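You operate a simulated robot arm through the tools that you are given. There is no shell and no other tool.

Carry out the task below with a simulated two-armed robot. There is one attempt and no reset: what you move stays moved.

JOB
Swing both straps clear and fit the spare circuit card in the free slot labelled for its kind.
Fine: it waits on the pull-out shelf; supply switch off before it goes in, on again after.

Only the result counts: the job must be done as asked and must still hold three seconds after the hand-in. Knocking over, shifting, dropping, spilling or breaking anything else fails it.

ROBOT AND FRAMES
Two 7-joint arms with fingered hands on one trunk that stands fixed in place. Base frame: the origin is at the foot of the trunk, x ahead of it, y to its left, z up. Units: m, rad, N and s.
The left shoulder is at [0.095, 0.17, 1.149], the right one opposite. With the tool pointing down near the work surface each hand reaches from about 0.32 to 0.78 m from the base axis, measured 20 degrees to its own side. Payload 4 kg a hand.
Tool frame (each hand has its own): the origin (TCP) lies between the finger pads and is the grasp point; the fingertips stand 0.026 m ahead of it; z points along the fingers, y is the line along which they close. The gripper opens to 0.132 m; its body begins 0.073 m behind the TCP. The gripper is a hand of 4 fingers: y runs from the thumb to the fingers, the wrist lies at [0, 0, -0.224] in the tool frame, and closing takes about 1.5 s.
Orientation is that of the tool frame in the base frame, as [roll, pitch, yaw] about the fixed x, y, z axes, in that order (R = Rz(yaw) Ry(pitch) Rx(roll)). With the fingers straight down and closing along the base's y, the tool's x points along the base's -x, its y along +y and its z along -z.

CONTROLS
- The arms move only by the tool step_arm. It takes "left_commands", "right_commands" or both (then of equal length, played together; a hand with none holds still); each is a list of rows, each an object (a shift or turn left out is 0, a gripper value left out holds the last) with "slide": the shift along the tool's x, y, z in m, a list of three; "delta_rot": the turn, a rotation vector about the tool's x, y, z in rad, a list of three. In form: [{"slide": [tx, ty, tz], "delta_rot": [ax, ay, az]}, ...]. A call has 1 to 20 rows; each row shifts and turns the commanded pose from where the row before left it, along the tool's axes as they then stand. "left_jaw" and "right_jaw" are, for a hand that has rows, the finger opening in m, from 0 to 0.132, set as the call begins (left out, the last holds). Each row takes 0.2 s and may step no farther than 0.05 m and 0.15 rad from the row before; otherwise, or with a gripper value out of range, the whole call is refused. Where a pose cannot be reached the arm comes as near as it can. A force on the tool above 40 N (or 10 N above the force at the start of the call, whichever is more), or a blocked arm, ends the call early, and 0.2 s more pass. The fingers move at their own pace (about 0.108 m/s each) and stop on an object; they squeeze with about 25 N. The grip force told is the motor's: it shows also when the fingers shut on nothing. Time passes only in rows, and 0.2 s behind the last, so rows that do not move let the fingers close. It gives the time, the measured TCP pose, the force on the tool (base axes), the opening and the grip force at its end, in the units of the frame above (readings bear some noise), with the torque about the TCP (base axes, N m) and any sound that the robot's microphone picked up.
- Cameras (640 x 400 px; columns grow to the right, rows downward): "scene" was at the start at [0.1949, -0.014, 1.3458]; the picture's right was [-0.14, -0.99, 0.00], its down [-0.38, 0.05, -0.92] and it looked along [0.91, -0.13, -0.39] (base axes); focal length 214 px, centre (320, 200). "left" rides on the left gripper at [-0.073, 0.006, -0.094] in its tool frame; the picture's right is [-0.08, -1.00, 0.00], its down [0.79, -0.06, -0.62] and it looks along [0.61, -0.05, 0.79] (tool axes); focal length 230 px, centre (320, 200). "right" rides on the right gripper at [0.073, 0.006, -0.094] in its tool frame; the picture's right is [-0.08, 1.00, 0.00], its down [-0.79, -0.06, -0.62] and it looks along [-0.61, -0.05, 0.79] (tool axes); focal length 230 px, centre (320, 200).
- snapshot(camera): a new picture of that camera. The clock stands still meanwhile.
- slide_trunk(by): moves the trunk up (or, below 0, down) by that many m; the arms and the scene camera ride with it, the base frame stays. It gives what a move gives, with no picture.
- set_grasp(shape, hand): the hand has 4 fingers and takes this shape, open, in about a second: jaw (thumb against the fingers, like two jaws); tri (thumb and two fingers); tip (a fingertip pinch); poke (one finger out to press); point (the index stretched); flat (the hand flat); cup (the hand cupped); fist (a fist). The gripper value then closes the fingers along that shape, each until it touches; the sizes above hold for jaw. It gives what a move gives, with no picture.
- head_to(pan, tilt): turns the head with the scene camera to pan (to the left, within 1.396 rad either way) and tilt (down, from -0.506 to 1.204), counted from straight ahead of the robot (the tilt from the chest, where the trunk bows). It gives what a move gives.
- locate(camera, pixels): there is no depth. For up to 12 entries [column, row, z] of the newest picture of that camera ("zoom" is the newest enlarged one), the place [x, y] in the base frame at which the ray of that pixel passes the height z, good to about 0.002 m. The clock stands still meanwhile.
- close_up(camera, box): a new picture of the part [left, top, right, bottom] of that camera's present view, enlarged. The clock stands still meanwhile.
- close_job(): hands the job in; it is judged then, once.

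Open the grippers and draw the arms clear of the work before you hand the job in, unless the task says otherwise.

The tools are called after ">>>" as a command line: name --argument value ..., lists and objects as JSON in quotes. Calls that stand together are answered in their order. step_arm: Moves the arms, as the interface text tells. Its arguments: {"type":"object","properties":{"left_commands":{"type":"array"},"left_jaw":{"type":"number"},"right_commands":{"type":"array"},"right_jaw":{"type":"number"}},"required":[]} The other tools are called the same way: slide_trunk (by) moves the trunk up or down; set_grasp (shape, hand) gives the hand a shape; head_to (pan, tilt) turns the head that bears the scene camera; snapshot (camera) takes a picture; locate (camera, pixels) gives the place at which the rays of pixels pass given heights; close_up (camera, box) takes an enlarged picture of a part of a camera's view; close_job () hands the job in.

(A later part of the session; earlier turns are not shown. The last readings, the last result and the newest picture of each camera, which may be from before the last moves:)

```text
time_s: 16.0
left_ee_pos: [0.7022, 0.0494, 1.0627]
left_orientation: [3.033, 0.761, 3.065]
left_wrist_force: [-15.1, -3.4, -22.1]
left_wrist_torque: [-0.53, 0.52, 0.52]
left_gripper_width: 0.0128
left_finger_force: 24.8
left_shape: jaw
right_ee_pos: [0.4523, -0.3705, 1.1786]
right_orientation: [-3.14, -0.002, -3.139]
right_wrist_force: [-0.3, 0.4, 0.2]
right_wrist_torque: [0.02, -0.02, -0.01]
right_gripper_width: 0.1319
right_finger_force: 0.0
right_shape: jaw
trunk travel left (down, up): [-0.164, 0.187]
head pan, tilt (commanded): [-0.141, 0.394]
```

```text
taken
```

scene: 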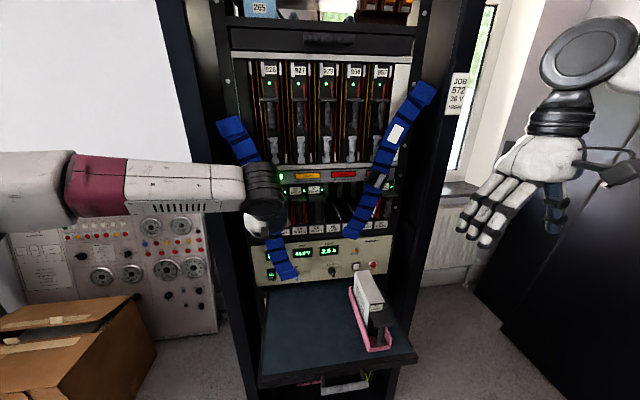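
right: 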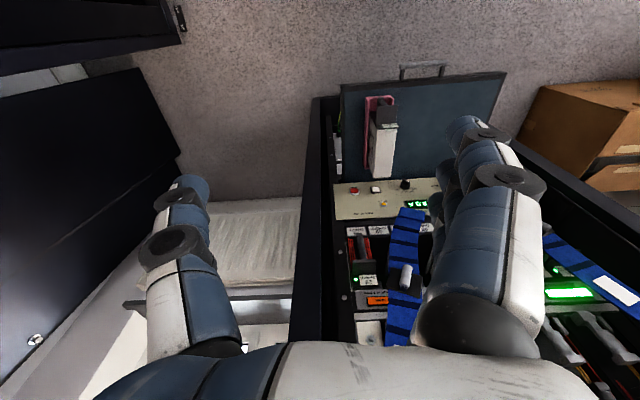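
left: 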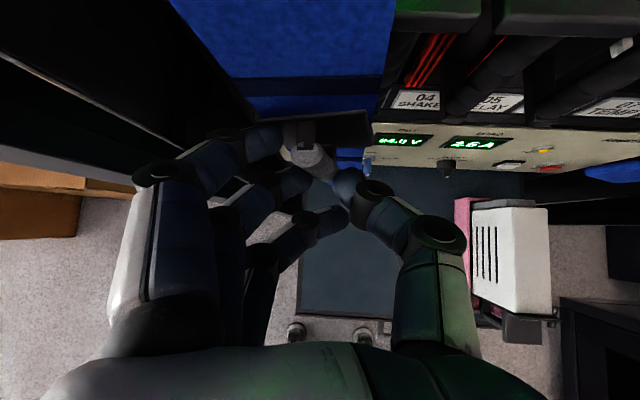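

The strap follows in-plane: its bottom moved from (300,270) to about (283,275), matching an arc about the top pad. I continue along the arc with the matching lowering and roll.

>>> step_arm --left_commands '[{"slide": [0.0072, 0.0171, 0.0074], "delta_rot": [-0.05, 0, 0.0487]}, {"slide": [0.0038, 0.0173, 0.004], "delta_rot": [-0.05, 0, 0.0487]}, {"slide": [0.0037, 0.0174, 0.0039], "delta_rot": [-0.05, 0, 0.0487]}]'

>>> snapshot --camera "scene"

>>> snapshot --camera "left"

```text
time_s: 16.8
left_ee_pos: [0.7003, 0.1031, 1.0545]
left_orientation: [2.754, 0.729, 2.877]
left_wrist_force: [-23.9, 0.1, -22.2]
left_wrist_torque: [-0.53, 0.36, 0.83]
left_gripper_width: 0.0126
left_finger_force: 25.1
left_shape: jaw
right_ee_pos: [0.4511, -0.3688, 1.1793]
right_orientation: [3.141, -0.002, -3.141]
right_wrist_force: [-0.2, 0.1, -0.5]
right_wrist_torque: [0.03, -0.02, -0.01]
right_gripper_width: 0.1319
right_finger_force: 0.1
right_shape: jaw
trunk travel left (down, up): [-0.164, 0.187]
head pan, tilt (commanded): [-0.141, 0.394]
```

```text
taken
```

scene: 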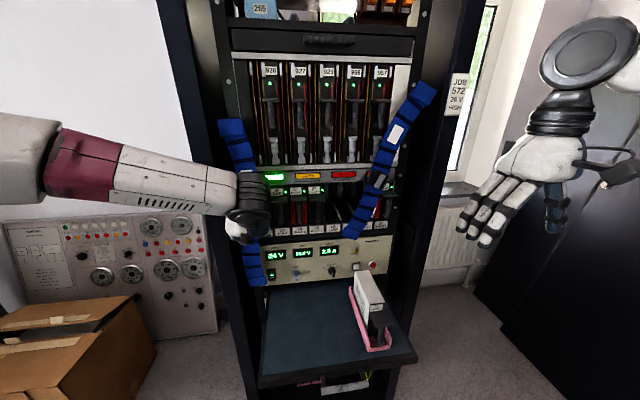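

```text
taken
```

left: 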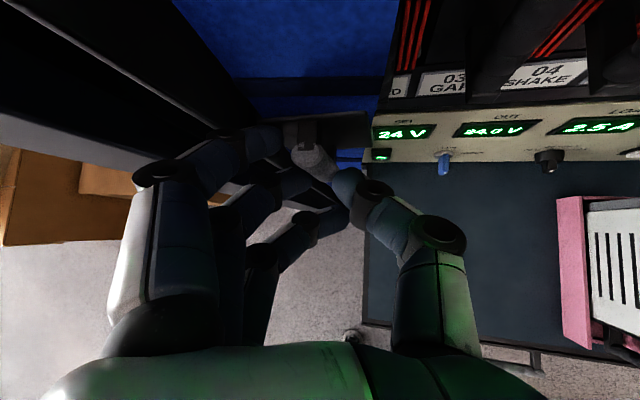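

The left strap is nearly vertical now, bottom at about (252,275). I continue outward a little more, watching the force.

>>> step_arm --left_commands '[{"slide": [0.0036, 0.0173, 0.0037], "delta_rot": [-0.05, 0, 0.0487]}, {"slide": [0.0018, 0.0087, 0.0018], "delta_rot": [-0.025, 0, 0.0243]}]'

>>> snapshot --camera "scene"

>>> snapshot --camera "left"

```text
time_s: 17.6
left_ee_pos: [0.6993, 0.1201, 1.0542]
left_orientation: [2.63, 0.697, 2.778]
left_wrist_force: [-2.8, -17.5, -6.6]
left_wrist_torque: [0.12, 0.11, 0.27]
left_gripper_width: 0.0119
left_finger_force: 25.4
left_shape: jaw
right_ee_pos: [0.4512, -0.3707, 1.1804]
right_orientation: [3.141, 0.001, 3.14]
right_wrist_force: [0.4, 0.3, -0.6]
right_wrist_torque: [0.02, 0.0, 0.01]
right_gripper_width: 0.1318
right_finger_force: 0.1
right_shape: jaw
trunk travel left (down, up): [-0.164, 0.187]
head pan, tilt (commanded): [-0.141, 0.394]
stopped in row 2 (left hand): the force on the tool passed its limit at 44 N (the readings are from after the stop); the commanded pose is now the measured one
```

```text
taken
```

scene: 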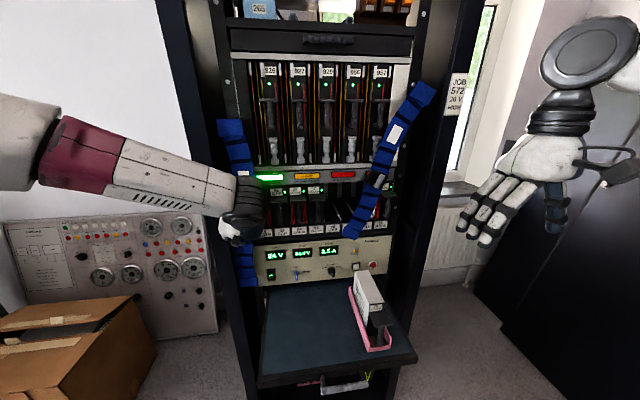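

```text
taken
```

left: 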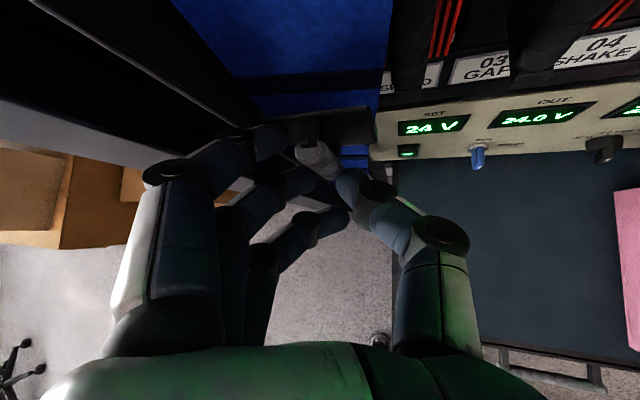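

The motion stopped at 44 N with the strap vertical at y≈0.12 (end of travel or post). I open the fingers only slightly (to avoid the post) and back straight out to see if the strap stays.

>>> step_arm --left_commands '[{}, {}, {}]' --left_jaw 0.05

>>> snapshot --camera "left"

>>> snapshot --camera "scene"

```text
time_s: 18.4
left_ee_pos: [0.6992, 0.1219, 1.0542]
left_orientation: [2.628, 0.699, 2.781]
left_wrist_force: [-7.1, -19.0, -1.1]
left_wrist_torque: [0.48, -0.11, 0.1]
left_gripper_width: 0.0443
left_finger_force: 0.0
left_shape: jaw
right_ee_pos: [0.451, -0.3733, 1.1792]
right_orientation: [3.139, -0.001, -3.141]
right_wrist_force: [0.4, 0.0, 1.2]
right_wrist_torque: [0.0, 0.03, -0.01]
right_gripper_width: 0.1318
right_finger_force: 0.1
right_shape: jaw
trunk travel left (down, up): [-0.164, 0.187]
head pan, tilt (commanded): [-0.141, 0.394]
```

```text
taken
```

left: 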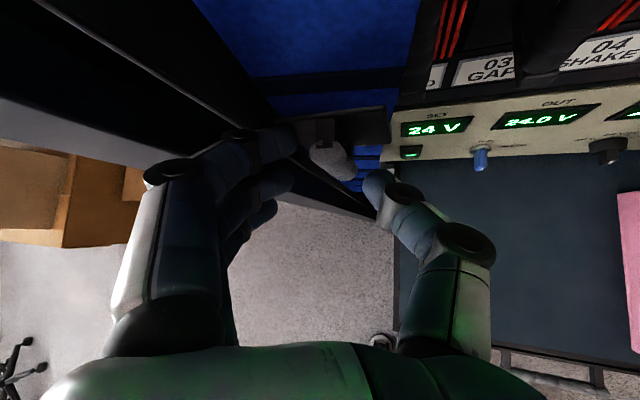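

```text
taken
```

scene: 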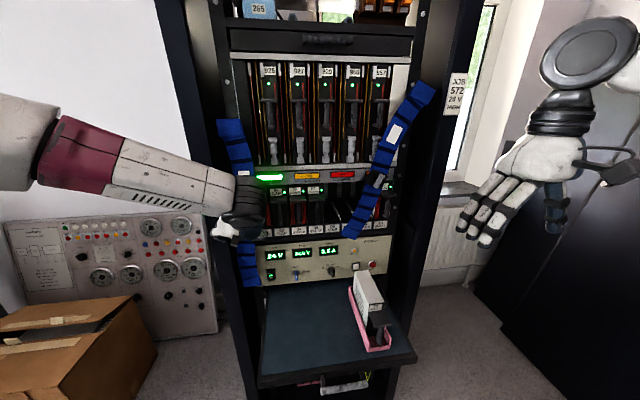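

The −19 N in y shows the outer fingers are touching the post rather than the strap's end stop. I back straight out along −x with a touch of −y relief.

>>> step_arm --left_commands '[{"slide": [0.0063, -0.0061, -0.0087]}, {"slide": [0.0215, 0, -0.0209]}, {"slide": [0.0215, 0, -0.0209]}, {"slide": [0.0215, 0, -0.0209]}, {"slide": [0.0215, 0, -0.0209]}]'

>>> snapshot --camera "left"

>>> snapshot --camera "scene"

```text
time_s: 19.6
left_ee_pos: [0.5738, 0.1208, 1.0537]
left_orientation: [2.628, 0.696, 2.786]
left_wrist_force: [-0.8, -1.1, -0.2]
left_wrist_torque: [-0.01, -0.02, -0.01]
left_gripper_width: 0.0493
left_finger_force: 0.1
left_shape: jaw
right_ee_pos: [0.4508, -0.3709, 1.1794]
right_orientation: [-3.141, 0.0, 3.141]
right_wrist_force: [0.2, -0.4, -1.7]
right_wrist_torque: [0.05, -0.03, -0.02]
right_gripper_width: 0.1318
right_finger_force: 0.0
right_shape: jaw
trunk travel left (down, up): [-0.164, 0.187]
head pan, tilt (commanded): [-0.141, 0.394]
```

```text
taken
```

left: 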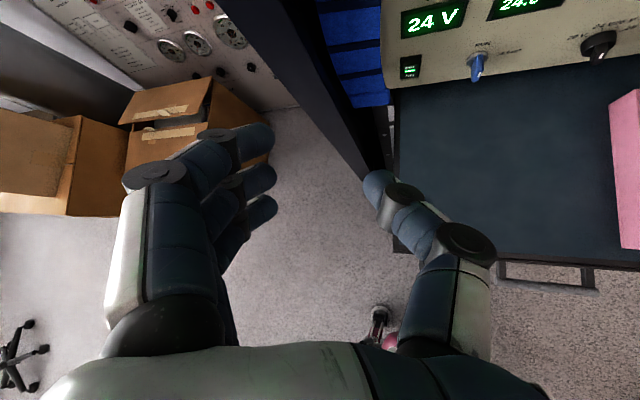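

```text
taken
```

scene: 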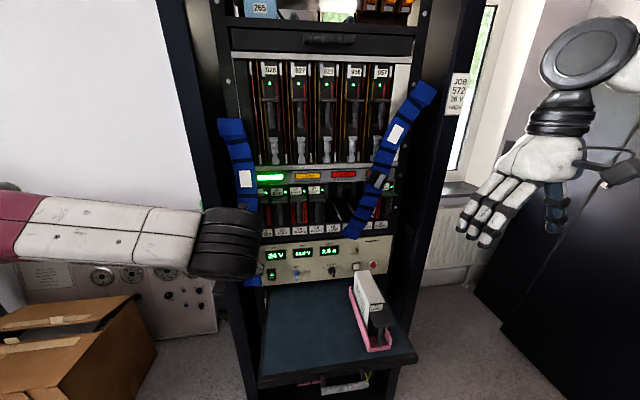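

The strap stayed at about vertical after release. I enlarge the scene to see whether it is clear of slot 02 and the supply panel.

>>> close_up --camera "scene" --box '[200, 105, 360, 205]'

>>> close_up --camera "scene" --box '[220, 180, 380, 290]'

```text
4.00 times, centred on (280, 155) of scene
```

zoom: 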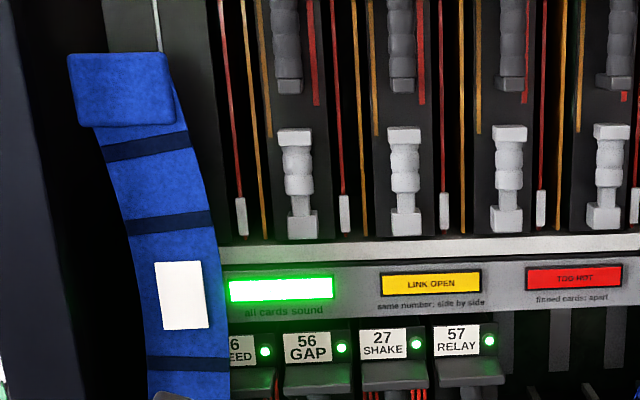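

```text
3.64 times, centred on (300, 235) of scene
```

zoom: 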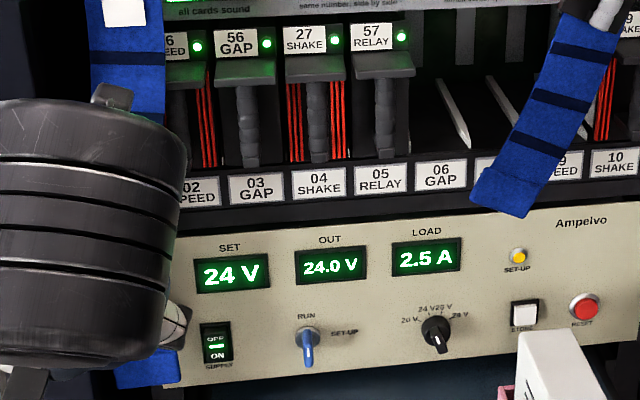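

The strap's right edge is still at y≈0.077, overlapping slot 02 a bit, so it should go further; the fingers had been stopped by the post. I shape the left hand to "poke" to push the strap from its inner side with a single finger.

>>> set_grasp --hand "left" --shape "poke"

>>> snapshot --camera "left"

>>> snapshot --camera "scene"

```text
time_s: 20.4
left_ee_pos: [0.575, 0.1214, 1.0535]
left_orientation: [2.629, 0.696, 2.782]
left_wrist_force: [0.8, 0.8, 0.3]
left_wrist_torque: [0.04, -0.01, 0.01]
left_gripper_width: 0.0001
left_finger_force: 0.1
left_shape: poke
right_ee_pos: [0.4516, -0.3698, 1.1803]
right_orientation: [-3.14, 0.001, -3.141]
right_wrist_force: [0.5, 0.3, -0.1]
right_wrist_torque: [-0.01, -0.02, 0.0]
right_gripper_width: 0.1317
right_finger_force: 0.0
right_shape: jaw
trunk travel left (down, up): [-0.164, 0.187]
head pan, tilt (commanded): [-0.141, 0.394]
```

```text
taken
```

left: 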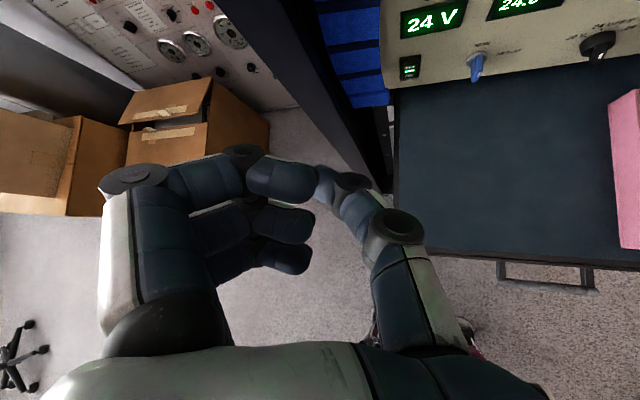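

```text
taken
```

scene: 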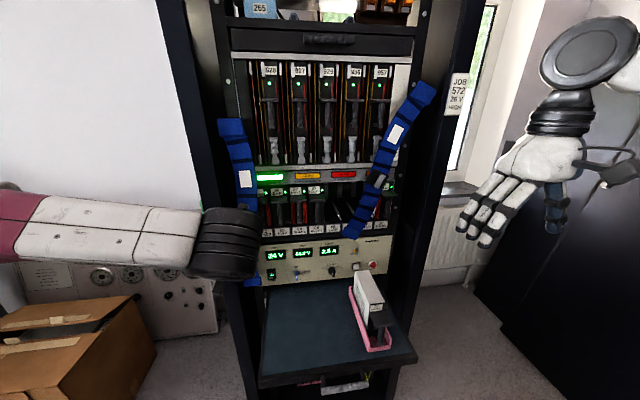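

"Poke" shows index and thumb meeting at (290,180); I try the "point" shape, which should stretch the index finger.

>>> set_grasp --hand "left" --shape "point"

>>> step_arm --left_commands '[{}, {}, {}]'

>>> snapshot --camera "left"

```text
time_s: 21.4
left_ee_pos: [0.5724, 0.1205, 1.0523]
left_orientation: [2.628, 0.698, 2.784]
left_wrist_force: [0.1, -0.4, -0.4]
left_wrist_torque: [-0.01, 0.01, 0.01]
left_gripper_width: 0.1262
left_finger_force: 0.1
left_shape: point
right_ee_pos: [0.4528, -0.3697, 1.1803]
right_orientation: [-3.14, 0.0, 3.141]
right_wrist_force: [-0.6, 0.7, 0.8]
right_wrist_torque: [-0.02, 0.0, 0.03]
right_gripper_width: 0.132
right_finger_force: 0.1
right_shape: jaw
trunk travel left (down, up): [-0.164, 0.187]
head pan, tilt (commanded): [-0.141, 0.394]
```

```text
time_s: 22.1
left_ee_pos: [0.5736, 0.1209, 1.0538]
left_orientation: [2.629, 0.697, 2.785]
left_wrist_force: [-0.1, -0.2, -0.1]
left_wrist_torque: [0.0, 0.0, -0.02]
left_gripper_width: 0.1261
left_finger_force: 0.0
left_shape: point
right_ee_pos: [0.4523, -0.3697, 1.1796]
right_orientation: [3.141, 0.0, 3.141]
right_wrist_force: [-0.1, -0.8, 0.2]
right_wrist_torque: [0.01, -0.03, 0.0]
right_gripper_width: 0.1318
right_finger_force: 0.0
right_shape: jaw
trunk travel left (down, up): [-0.164, 0.187]
head pan, tilt (commanded): [-0.141, 0.394]
```

```text
taken
```

left: 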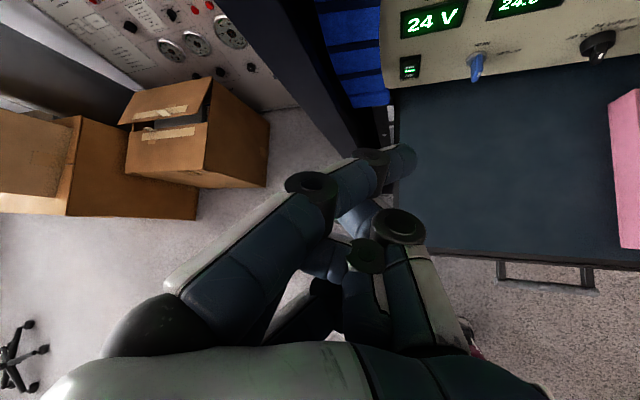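

"Point" curls inward, not ideal. I go back to the open "jaw" shape, un-roll the hand, and shift right so the outer side of the straight fingers can push the knob outward.

>>> set_grasp --hand "left" --shape "jaw"

>>> step_arm --left_commands '[{"delta_rot": [0.0895, -0.001, -0.087]}, {"delta_rot": [0.0895, -0.001, -0.087]}, {"delta_rot": [0.0895, -0.001, -0.087]}, {"slide": [0, -0.04, 0]}, {"slide": [0, -0.04, 0]}, {"slide": [0, -0.036, 0]}]'

>>> snapshot --camera "left"

>>> snapshot --camera "scene"

```text
time_s: 23.1
left_ee_pos: [0.5743, 0.1218, 1.0528]
left_orientation: [2.629, 0.697, 2.784]
left_wrist_force: [0.0, 0.1, 0.1]
left_wrist_torque: [0.0, 0.01, -0.03]
left_gripper_width: 0.1318
left_finger_force: 0.1
left_shape: jaw
right_ee_pos: [0.4517, -0.3697, 1.18]
right_orientation: [-3.14, 0.0, 3.14]
right_wrist_force: [0.1, -0.2, 0.7]
right_wrist_torque: [-0.02, -0.01, 0.01]
right_gripper_width: 0.1319
right_finger_force: 0.0
right_shape: jaw
trunk travel left (down, up): [-0.164, 0.187]
head pan, tilt (commanded): [-0.141, 0.394]
```

```text
time_s: 24.4
left_ee_pos: [0.571, 0.0016, 1.0511]
left_orientation: [3.125, 0.77, 3.12]
left_wrist_force: [0.3, -0.9, 0.3]
left_wrist_torque: [0.02, -0.02, -0.02]
left_gripper_width: 0.1317
left_finger_force: 0.1
left_shape: jaw
right_ee_pos: [0.4528, -0.3702, 1.1792]
right_orientation: [3.139, -0.002, -3.141]
right_wrist_force: [0.2, -0.1, -1.0]
right_wrist_torque: [0.02, -0.02, 0.01]
right_gripper_width: 0.132
right_finger_force: 0.1
right_shape: jaw
trunk travel left (down, up): [-0.164, 0.187]
head pan, tilt (commanded): [-0.141, 0.394]
```

```text
taken
```

left: 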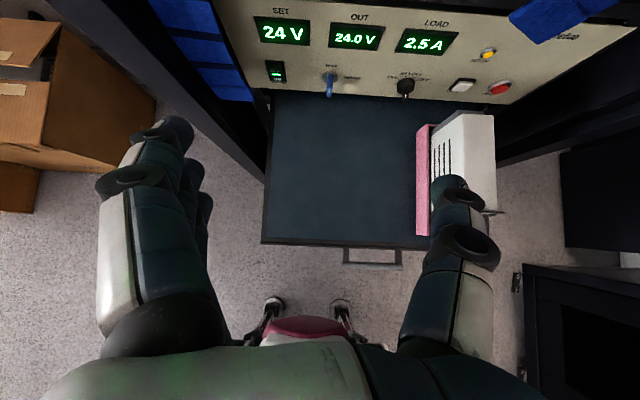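

```text
taken
```

scene: 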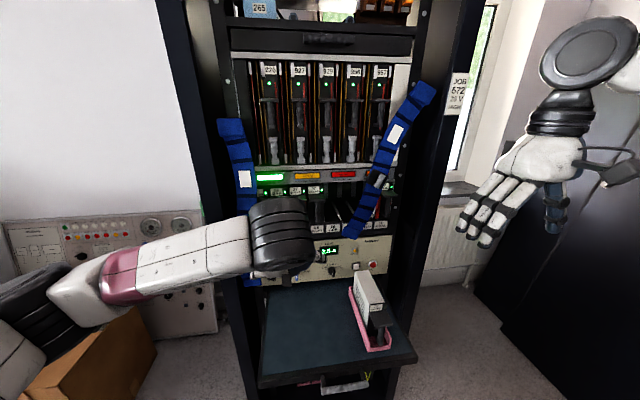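

The strap's lower end hangs at (225,90) left of the supply switch. I advance toward the knob with the hand shifted right, stopping short to check finger–knob clearance.

>>> step_arm --left_commands '[{"slide": [-0.0256, 0.0008, 0.0199]}, {"slide": [-0.0256, 0.0008, 0.0199]}, {"slide": [-0.0256, 0.0008, 0.0199]}]'

>>> snapshot --camera "left"

```text
time_s: 25.2
left_ee_pos: [0.6674, 0.0024, 1.0596]
left_orientation: [3.126, 0.767, 3.121]
left_wrist_force: [0.4, 0.2, 0.4]
left_wrist_torque: [0.0, -0.01, -0.02]
left_gripper_width: 0.1319
left_finger_force: 0.0
left_shape: jaw
right_ee_pos: [0.4521, -0.3698, 1.1791]
right_orientation: [-3.141, 0.001, -3.141]
right_wrist_force: [-0.2, -0.4, 0.6]
right_wrist_torque: [0.05, 0.01, 0.02]
right_gripper_width: 0.1318
right_finger_force: 0.1
right_shape: jaw
trunk travel left (down, up): [-0.164, 0.187]
head pan, tilt (commanded): [-0.141, 0.394]
```

```text
taken
```

left: 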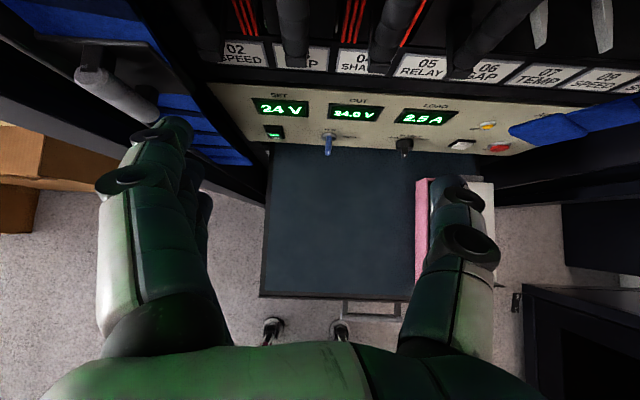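

The knob (105,90) is nearly in line with the outer finger, so I shift 1.4 cm right, advance 3.3 cm beside it, then push outward in small steps.

>>> step_arm --left_commands '[{"slide": [0, -0.014, 0]}, {"slide": [-0.0136, 0, 0.0097]}, {"slide": [-0.0136, 0, 0.0097]}]'

>>> snapshot --camera "left"

```text
time_s: 26.1
left_ee_pos: [0.6993, -0.0091, 1.0647]
left_orientation: [3.127, 0.768, 3.119]
left_wrist_force: [0.0, 0.6, 0.3]
left_wrist_torque: [-0.04, 0.01, -0.02]
left_gripper_width: 0.132
left_finger_force: 0.0
left_shape: jaw
right_ee_pos: [0.4532, -0.3709, 1.1801]
right_orientation: [3.141, 0.0, 3.14]
right_wrist_force: [-0.2, -0.2, -0.2]
right_wrist_torque: [0.05, -0.02, 0.01]
right_gripper_width: 0.1317
right_finger_force: 0.0
right_shape: jaw
trunk travel left (down, up): [-0.164, 0.187]
head pan, tilt (commanded): [-0.141, 0.394]
```

```text
taken
```

left: 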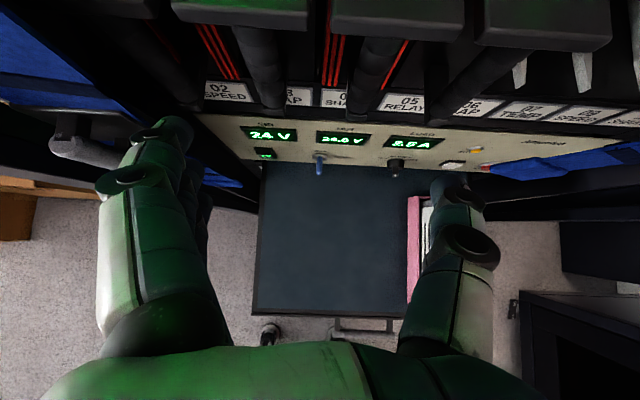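

The finger is now to the right of the knob (75,145). I push outward 4 cm in 1 cm steps with the force limit as guard.

>>> step_arm --left_commands '[{"slide": [0, 0.01, 0]}, {"slide": [0, 0.01, 0]}, {"slide": [0, 0.01, 0]}, {"slide": [0, 0.008, 0]}]'

>>> snapshot --camera "left"

>>> snapshot --camera "scene"

```text
time_s: 27.1
left_ee_pos: [0.6998, 0.0294, 1.0685]
left_orientation: [3.126, 0.768, 3.122]
left_wrist_force: [-0.4, -0.2, 0.4]
left_wrist_torque: [0.02, 0.0, 0.01]
left_gripper_width: 0.132
left_finger_force: 0.0
left_shape: jaw
right_ee_pos: [0.4518, -0.3698, 1.1796]
right_orientation: [-3.141, 0.002, 3.142]
right_wrist_force: [0.0, -0.1, -0.6]
right_wrist_torque: [0.0, -0.01, 0.01]
right_gripper_width: 0.1318
right_finger_force: 0.0
right_shape: jaw
trunk travel left (down, up): [-0.164, 0.187]
head pan, tilt (commanded): [-0.141, 0.394]
```

```text
taken
```

left: 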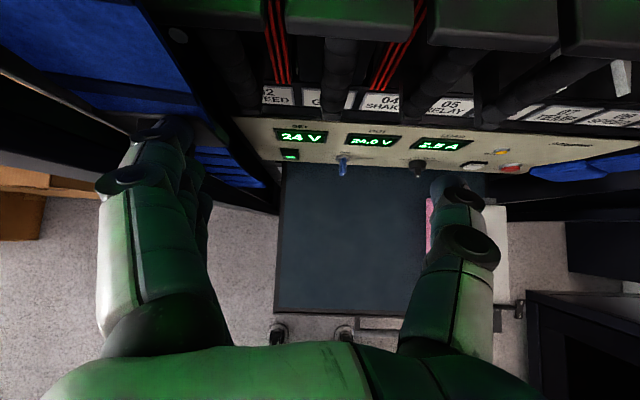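

```text
taken
```

scene: 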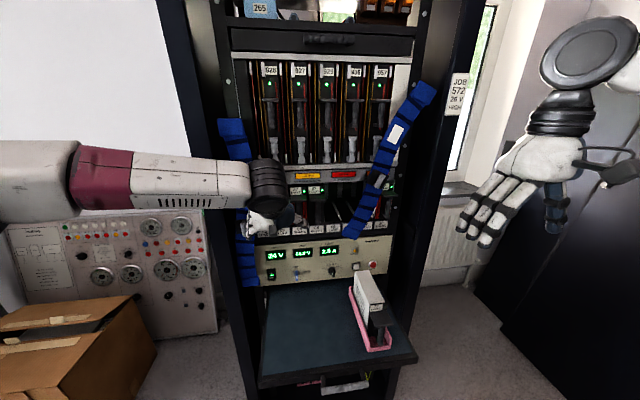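

No force was felt, so either the strap moves freely or the finger passed the knob. I enlarge the scene to check the strap.

>>> close_up --camera "scene" --box '[200, 180, 320, 290]'

>>> close_up --camera "left" --box '[0, 60, 240, 210]'

```text
3.64 times, centred on (260, 235) of scene
```

zoom: 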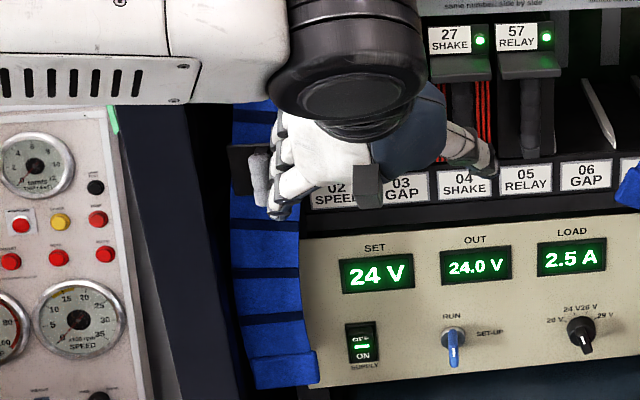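

```text
2.67 times, centred on (120, 135) of left
```

zoom: 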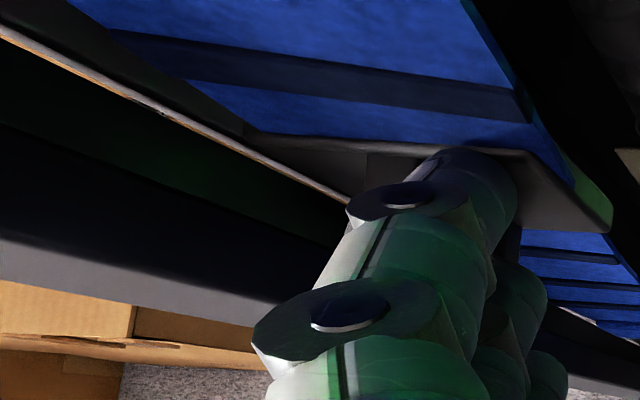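

The finger is just right of the knob (scene zoom (258,180)) and no contact force yet; I push a further 3 cm outward in small steps.

>>> step_arm --left_commands '[{"slide": [0, 0.01, 0]}, {"slide": [0, 0.01, 0]}, {"slide": [0, 0.008, 0]}]'

>>> close_up --camera "scene" --box '[200, 180, 320, 290]'

>>> snapshot --camera "left"

```text
time_s: 27.9
left_ee_pos: [0.6992, 0.056, 1.0704]
left_orientation: [3.126, 0.769, 3.117]
left_wrist_force: [-7.6, -6.8, 3.5]
left_wrist_torque: [0.26, -0.11, 0.38]
left_gripper_width: 0.1314
left_finger_force: 0.1
left_shape: jaw
right_ee_pos: [0.451, -0.3698, 1.1799]
right_orientation: [3.139, 0.003, -3.141]
right_wrist_force: [0.8, -0.1, -0.1]
right_wrist_torque: [0.02, 0.01, -0.02]
right_gripper_width: 0.1316
right_finger_force: 0.0
right_shape: jaw
trunk travel left (down, up): [-0.164, 0.187]
head pan, tilt (commanded): [-0.141, 0.394]
```

```text
3.64 times, centred on (260, 235) of scene
```

zoom: 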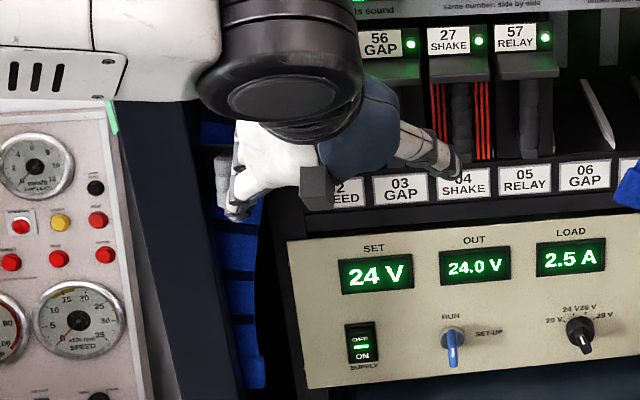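

```text
taken
```

left: 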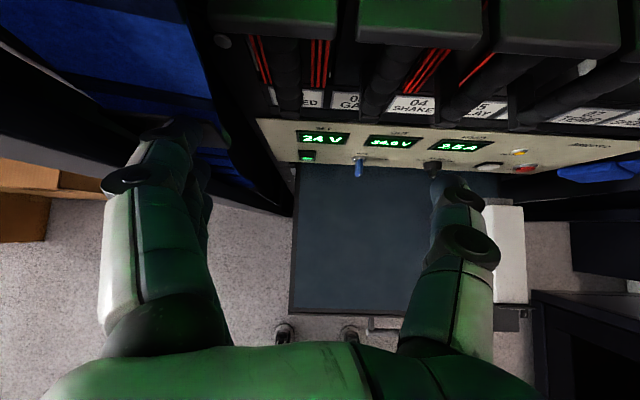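

The strap swung further into the recess behind the post (rail screw at (222,40) is uncovered, bottom edge now at y≈0.15). I move the finger off to the right and back out to check that it stays.

>>> step_arm --left_commands '[{"slide": [0, -0.015, 0]}, {"slide": [0.0287, 0, -0.0278]}, {"slide": [0.0287, 0, -0.0278]}, {"slide": [0.0287, 0, -0.0278]}, {"slide": [0.0287, 0, -0.0278]}]'

>>> snapshot --camera "scene"

>>> snapshot --camera "left"

```text
time_s: 29.1
left_ee_pos: [0.5395, 0.0436, 1.0671]
left_orientation: [3.126, 0.77, 3.122]
left_wrist_force: [-0.2, 0.5, 0.2]
left_wrist_torque: [-0.04, -0.01, 0.01]
left_gripper_width: 0.1322
left_finger_force: 0.1
left_shape: jaw
right_ee_pos: [0.4514, -0.3698, 1.1796]
right_orientation: [3.141, 0.0, 3.142]
right_wrist_force: [0.2, -0.2, 0.6]
right_wrist_torque: [-0.01, 0.0, 0.03]
right_gripper_width: 0.1319
right_finger_force: 0.1
right_shape: jaw
trunk travel left (down, up): [-0.164, 0.187]
head pan, tilt (commanded): [-0.141, 0.394]
```

```text
taken
```

scene: 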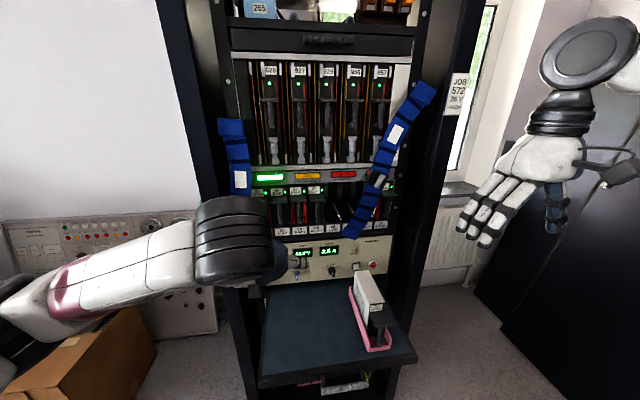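

```text
taken
```

left: 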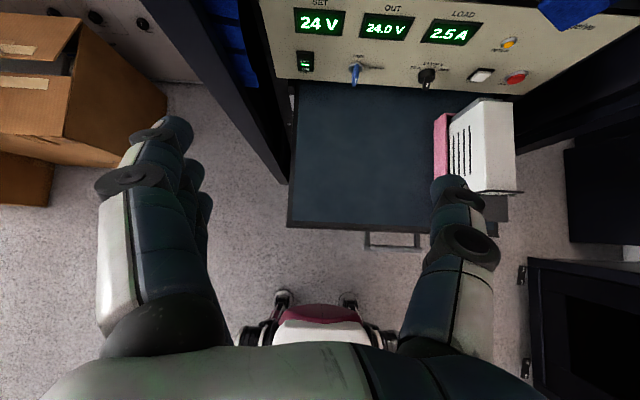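

The left strap stays clear. Now I bring the right hand forward and pitch it 45° up from straight down, so that its camera looks level at the rack.

>>> step_arm --right_commands '[{"slide": [-0.035, 0.025, 0]}, {"slide": [-0.035, 0.025, 0]}, {"slide": [-0.03, 0.025, 0]}, {"delta_rot": [0, -0.131, 0]}, {"delta_rot": [0, -0.131, 0]}, {"delta_rot": [0, -0.131, 0]}, {"delta_rot": [0, -0.131, 0]}, {"delta_rot": [0, -0.131, 0]}, {"delta_rot": [0, -0.131, 0]}]'

>>> snapshot --camera "right"

>>> snapshot --camera "scene"

```text
time_s: 31.1
left_ee_pos: [0.5402, 0.0431, 1.067]
left_orientation: [3.126, 0.768, 3.121]
left_wrist_force: [0.2, -0.3, -0.6]
left_wrist_torque: [0.02, -0.01, -0.03]
left_gripper_width: 0.132
left_finger_force: 0.1
left_shape: jaw
right_ee_pos: [0.5519, -0.2946, 1.1799]
right_orientation: [3.14, 0.79, 3.141]
right_wrist_force: [0.6, -0.4, 0.6]
right_wrist_torque: [0.0, 0.0, 0.02]
right_gripper_width: 0.132
right_finger_force: 0.1
right_shape: jaw
trunk travel left (down, up): [-0.164, 0.187]
head pan, tilt (commanded): [-0.141, 0.394]
```

```text
taken
```

right: 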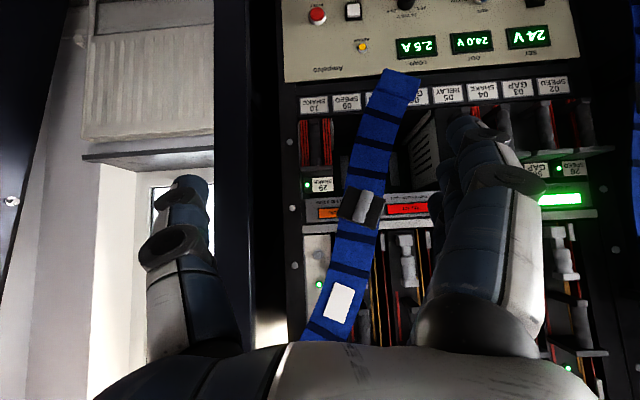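

```text
taken
```

scene: 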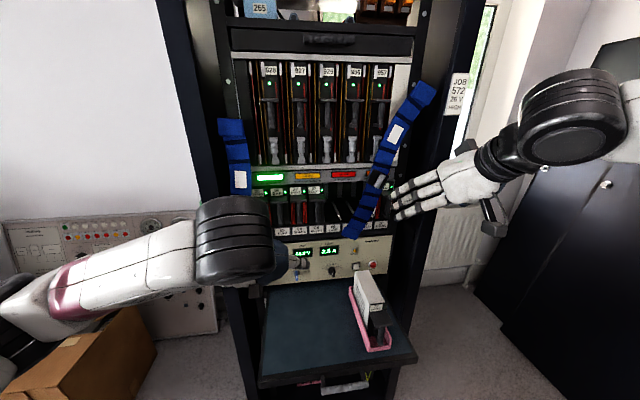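

The right camera now looks level at the rack (upside-down): knob at (362,208), labels in the row at y≈98. I enlarge this view.

>>> close_up --camera "right" --box '[280, 60, 480, 185]'

>>> close_up --camera "right" --box '[280, 170, 440, 270]'

```text
3.20 times, centred on (380, 122) of right
```

zoom: 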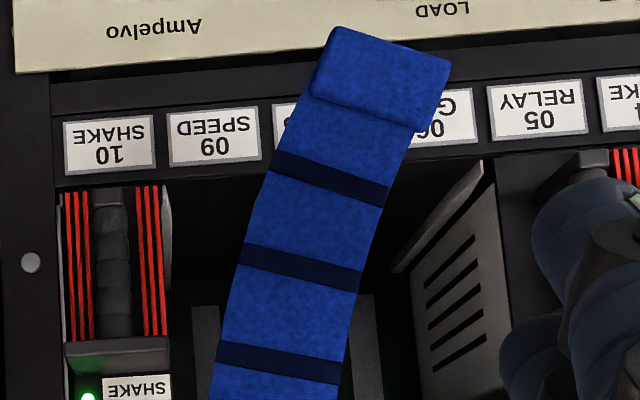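

```text
4.00 times, centred on (360, 220) of right
```

zoom: 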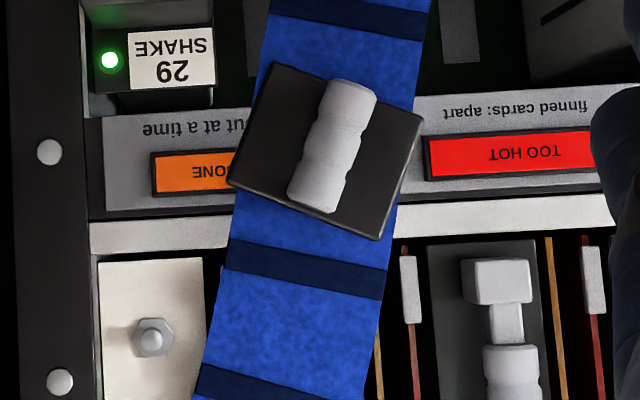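

The right knob is at about [0.715, -0.251, 1.171] and slot 09's label centre at y≈-0.254. I'll push this strap outward with the outer side of the right thumb; first I shift the right hand left to y≈-0.145 while moving the left hand away.

>>> step_arm --left_commands '[{"slide": [0, 0.04, 0]}, {"slide": [0, 0.04, 0]}, {"slide": [0, 0.04, 0]}, {"slide": [0, 0.0, 0]}]' --right_commands '[{"slide": [0, 0.0, 0]}, {"slide": [0, 0.05, 0]}, {"slide": [0, 0.05, 0]}, {"slide": [0, 0.045, 0]}]'

>>> snapshot --camera "right"

```text
time_s: 32.0
left_ee_pos: [0.5434, 0.1599, 1.0642]
left_orientation: [3.124, 0.761, 3.119]
left_wrist_force: [1.8, -1.1, -0.1]
left_wrist_torque: [0.01, 0.0, 0.05]
left_gripper_width: 0.1318
left_finger_force: 0.0
left_shape: jaw
right_ee_pos: [0.556, -0.1538, 1.1761]
right_orientation: [3.137, 0.78, 3.135]
right_wrist_force: [0.9, 0.5, 0.2]
right_wrist_torque: [0.01, 0.02, 0.05]
right_gripper_width: 0.1318
right_finger_force: 0.1
right_shape: jaw
trunk travel left (down, up): [-0.164, 0.187]
head pan, tilt (commanded): [-0.141, 0.394]
```

```text
taken
```

right: 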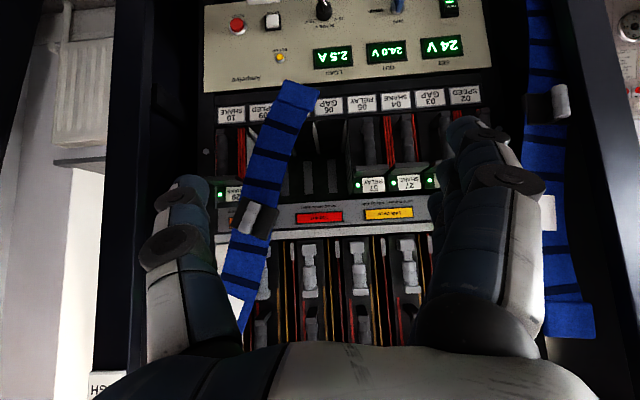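

The whole row of slots is visible; the left strap is clear on the right side of this inverted view. I advance the right hand, thumb left of the knob, in two stages.

>>> step_arm --right_commands '[{"slide": [-0.0258, 0, 0.0269]}, {"slide": [-0.0258, 0, 0.0269]}, {"slide": [-0.0258, 0, 0.0269]}]'

>>> snapshot --camera "right"

>>> snapshot --camera "scene"

```text
time_s: 32.9
left_ee_pos: [0.5414, 0.1616, 1.0656]
left_orientation: [3.125, 0.768, 3.122]
left_wrist_force: [-0.3, 0.0, 0.3]
left_wrist_torque: [0.01, 0.0, 0.01]
left_gripper_width: 0.1318
left_finger_force: 0.0
left_shape: jaw
right_ee_pos: [0.6685, -0.1506, 1.1792]
right_orientation: [3.141, 0.785, -3.142]
right_wrist_force: [0.7, -0.5, 0.4]
right_wrist_torque: [0.01, 0.05, 0.01]
right_gripper_width: 0.1321
right_finger_force: 0.0
right_shape: jaw
trunk travel left (down, up): [-0.164, 0.187]
head pan, tilt (commanded): [-0.141, 0.394]
```

```text
taken
```

right: 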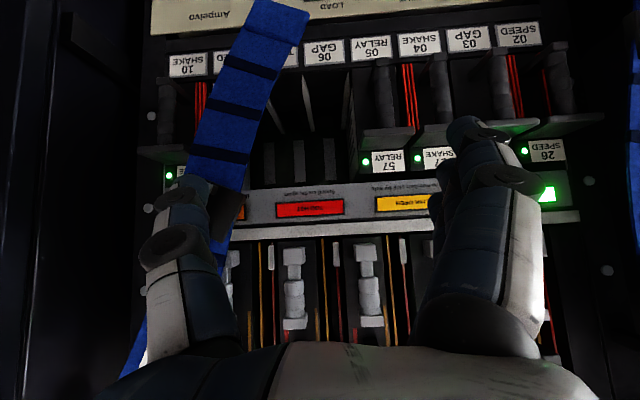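

```text
taken
```

scene: 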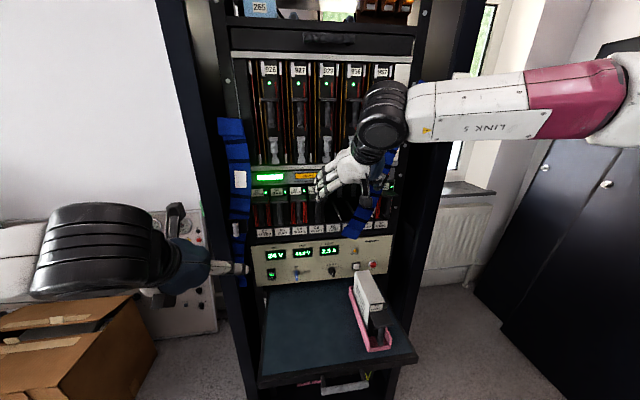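

The thumb and knob overlap visually at (189,205), but the thumb is laterally just left of it; I shift 1 cm more to the left and advance the last 3.7 cm.

>>> step_arm --right_commands '[{"slide": [0, 0.012, 0]}, {"slide": [-0.0113, 0, 0.0149]}, {"slide": [-0.0113, 0, 0.0149]}]'

>>> snapshot --camera "right"

>>> close_up --camera "scene" --box '[300, 80, 460, 240]'

```text
time_s: 33.6
left_ee_pos: [0.5407, 0.1602, 1.0671]
left_orientation: [3.127, 0.768, 3.121]
left_wrist_force: [0.1, 0.6, 0.2]
left_wrist_torque: [-0.01, 0.0, -0.01]
left_gripper_width: 0.132
left_finger_force: 0.1
left_shape: jaw
right_ee_pos: [0.7027, -0.1391, 1.1701]
right_orientation: [3.141, 0.786, 3.14]
right_wrist_force: [-0.5, -0.3, -1.2]
right_wrist_torque: [0.01, 0.02, 0.04]
right_gripper_width: 0.132
right_finger_force: 0.0
right_shape: jaw
trunk travel left (down, up): [-0.164, 0.187]
head pan, tilt (commanded): [-0.141, 0.394]
```

```text
taken
```

right: 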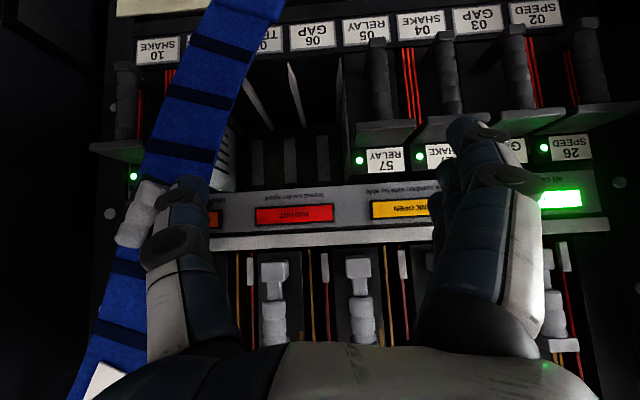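

```text
2.50 times, centred on (380, 160) of scene
```

zoom: 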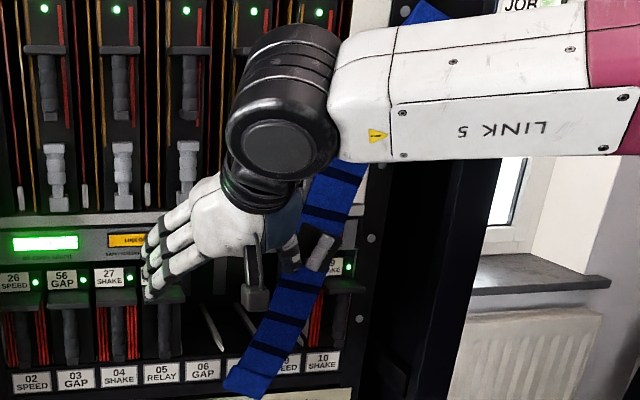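

The thumb is now on the inner side of the knob (knob at (140,215), thumb at (185,215)). I push to the right 8 cm in 2 cm steps.

>>> step_arm --right_commands '[{"slide": [0, -0.02, 0]}, {"slide": [0.002, -0.02, 0.002]}, {"slide": [0.002, -0.02, 0.002]}, {"slide": [0.002, -0.02, 0.002]}]'

>>> snapshot --camera "right"

```text
time_s: 34.6
left_ee_pos: [0.5405, 0.1607, 1.0672]
left_orientation: [3.126, 0.771, 3.119]
left_wrist_force: [0.1, -0.2, -0.2]
left_wrist_torque: [0.02, 0.0, 0.04]
left_gripper_width: 0.1316
left_finger_force: 0.0
left_shape: jaw
right_ee_pos: [0.702, -0.2184, 1.1647]
right_orientation: [-3.141, 0.788, -3.141]
right_wrist_force: [0.6, -0.2, -1.0]
right_wrist_torque: [0.02, 0.0, -0.02]
right_gripper_width: 0.1319
right_finger_force: 0.0
right_shape: jaw
trunk travel left (down, up): [-0.164, 0.187]
head pan, tilt (commanded): [-0.141, 0.394]
```

```text
taken
```

right: 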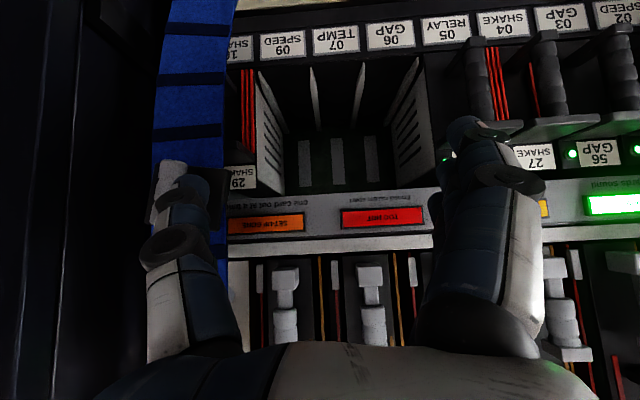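

The strap is nearly vertical and the empty slots 06, 07 and 09 are visible. I continue pushing right.

>>> step_arm --right_commands '[{"slide": [0.001, -0.02, 0.001]}, {"slide": [0, -0.02, 0]}, {"slide": [0, -0.015, 0]}, {"slide": [0, -0.01, 0]}]'

>>> snapshot --camera "right"

>>> snapshot --camera "scene"

```text
time_s: 35.6
left_ee_pos: [0.5408, 0.1623, 1.0665]
left_orientation: [3.126, 0.768, 3.122]
left_wrist_force: [0.4, -0.2, 0.5]
left_wrist_torque: [-0.01, 0.01, 0.01]
left_gripper_width: 0.132
left_finger_force: 0.1
left_shape: jaw
right_ee_pos: [0.7006, -0.2818, 1.1603]
right_orientation: [3.139, 0.787, 3.141]
right_wrist_force: [-1.9, 5.8, 0.5]
right_wrist_torque: [-0.02, -0.02, -0.04]
right_gripper_width: 0.1313
right_finger_force: 0.0
right_shape: jaw
trunk travel left (down, up): [-0.164, 0.187]
head pan, tilt (commanded): [-0.141, 0.394]
```

```text
taken
```

right: 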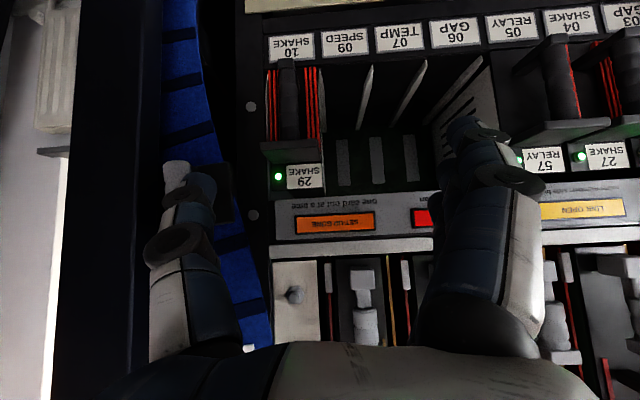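

```text
taken
```

scene: 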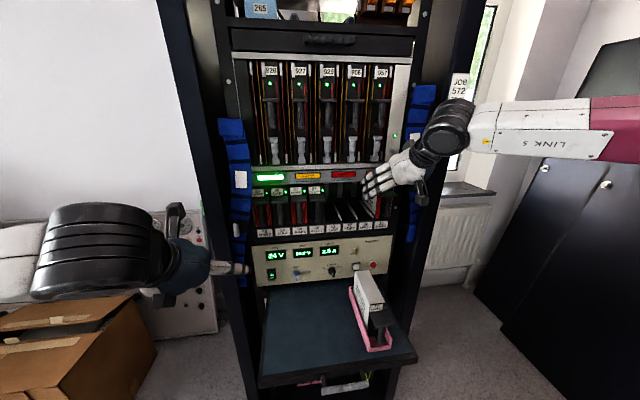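

Both straps now hang in the side recesses (force 5.8 N says the right one is at its stop). I move the thumb off and retract the right hand, then check that it stays.

>>> step_arm --right_commands '[{"slide": [0, 0.012, 0]}, {"slide": [0.0283, 0, -0.0283]}, {"slide": [0.0283, 0, -0.0283]}, {"slide": [0.0283, 0, -0.0283]}, {"slide": [0.0283, 0, -0.0283]}]'

>>> snapshot --camera "right"

>>> snapshot --camera "scene"

```text
time_s: 36.9
left_ee_pos: [0.5401, 0.1626, 1.0678]
left_orientation: [3.127, 0.769, 3.121]
left_wrist_force: [-0.3, 0.2, 0.4]
left_wrist_torque: [0.03, 0.02, 0.01]
left_gripper_width: 0.1318
left_finger_force: 0.1
left_shape: jaw
right_ee_pos: [0.5384, -0.2732, 1.1636]
right_orientation: [3.14, 0.787, 3.14]
right_wrist_force: [0.6, -0.2, 0.1]
right_wrist_torque: [-0.01, 0.01, 0.0]
right_gripper_width: 0.132
right_finger_force: 0.0
right_shape: jaw
trunk travel left (down, up): [-0.164, 0.187]
head pan, tilt (commanded): [-0.141, 0.394]
```

```text
taken
```

right: 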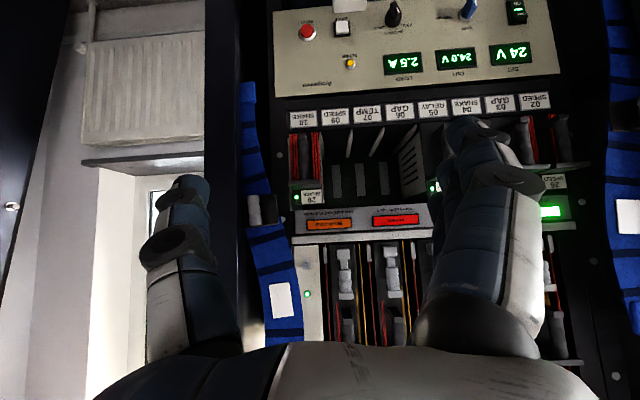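

```text
taken
```

scene: 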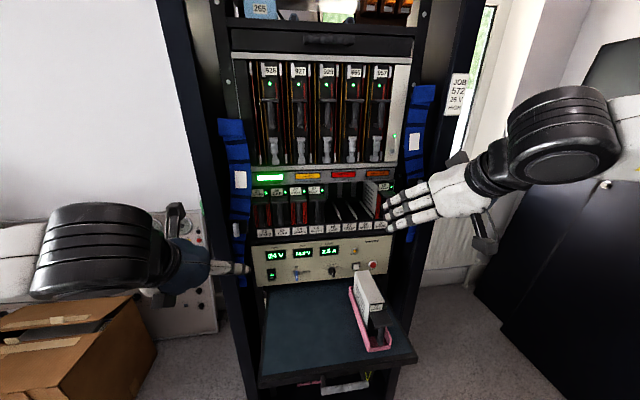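

Both straps are clear. I enlarge the slot area and the supply switch from the right camera to see slot 09's guides and the card 29 SHAKE next to it.

>>> close_up --camera "right" --box '[280, 95, 440, 215]'

>>> close_up --camera "scene" --box '[310, 160, 430, 245]'

>>> close_up --camera "scene" --box '[330, 250, 430, 370]'

```text
3.33 times, centred on (360, 155) of right
```

zoom: 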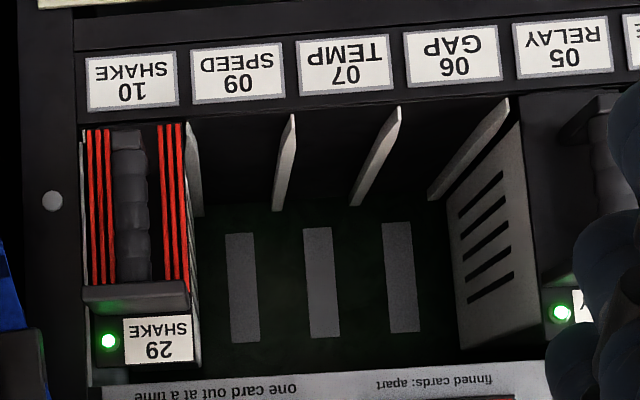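

```text
4.71 times, centred on (370, 202) of scene
```

zoom: 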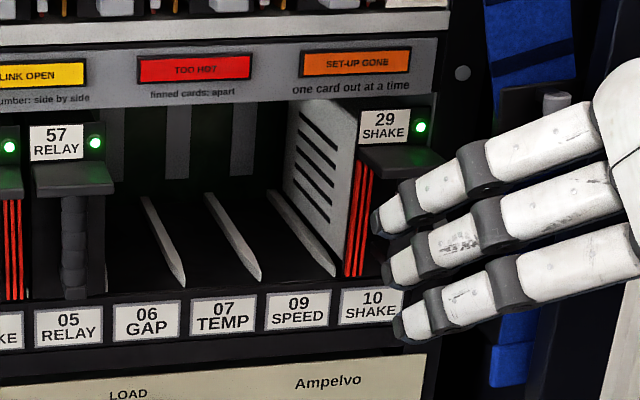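

```text
3.33 times, centred on (380, 310) of scene
```

zoom: 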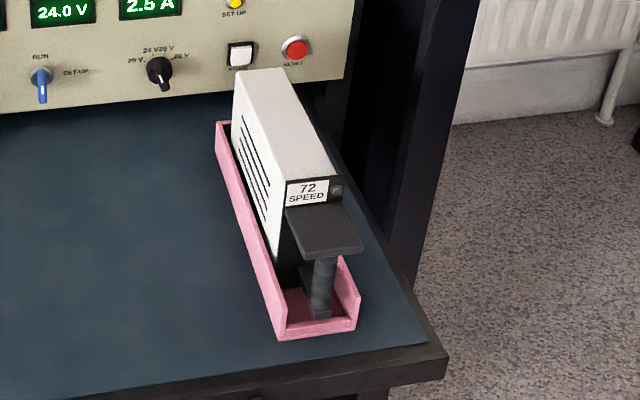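

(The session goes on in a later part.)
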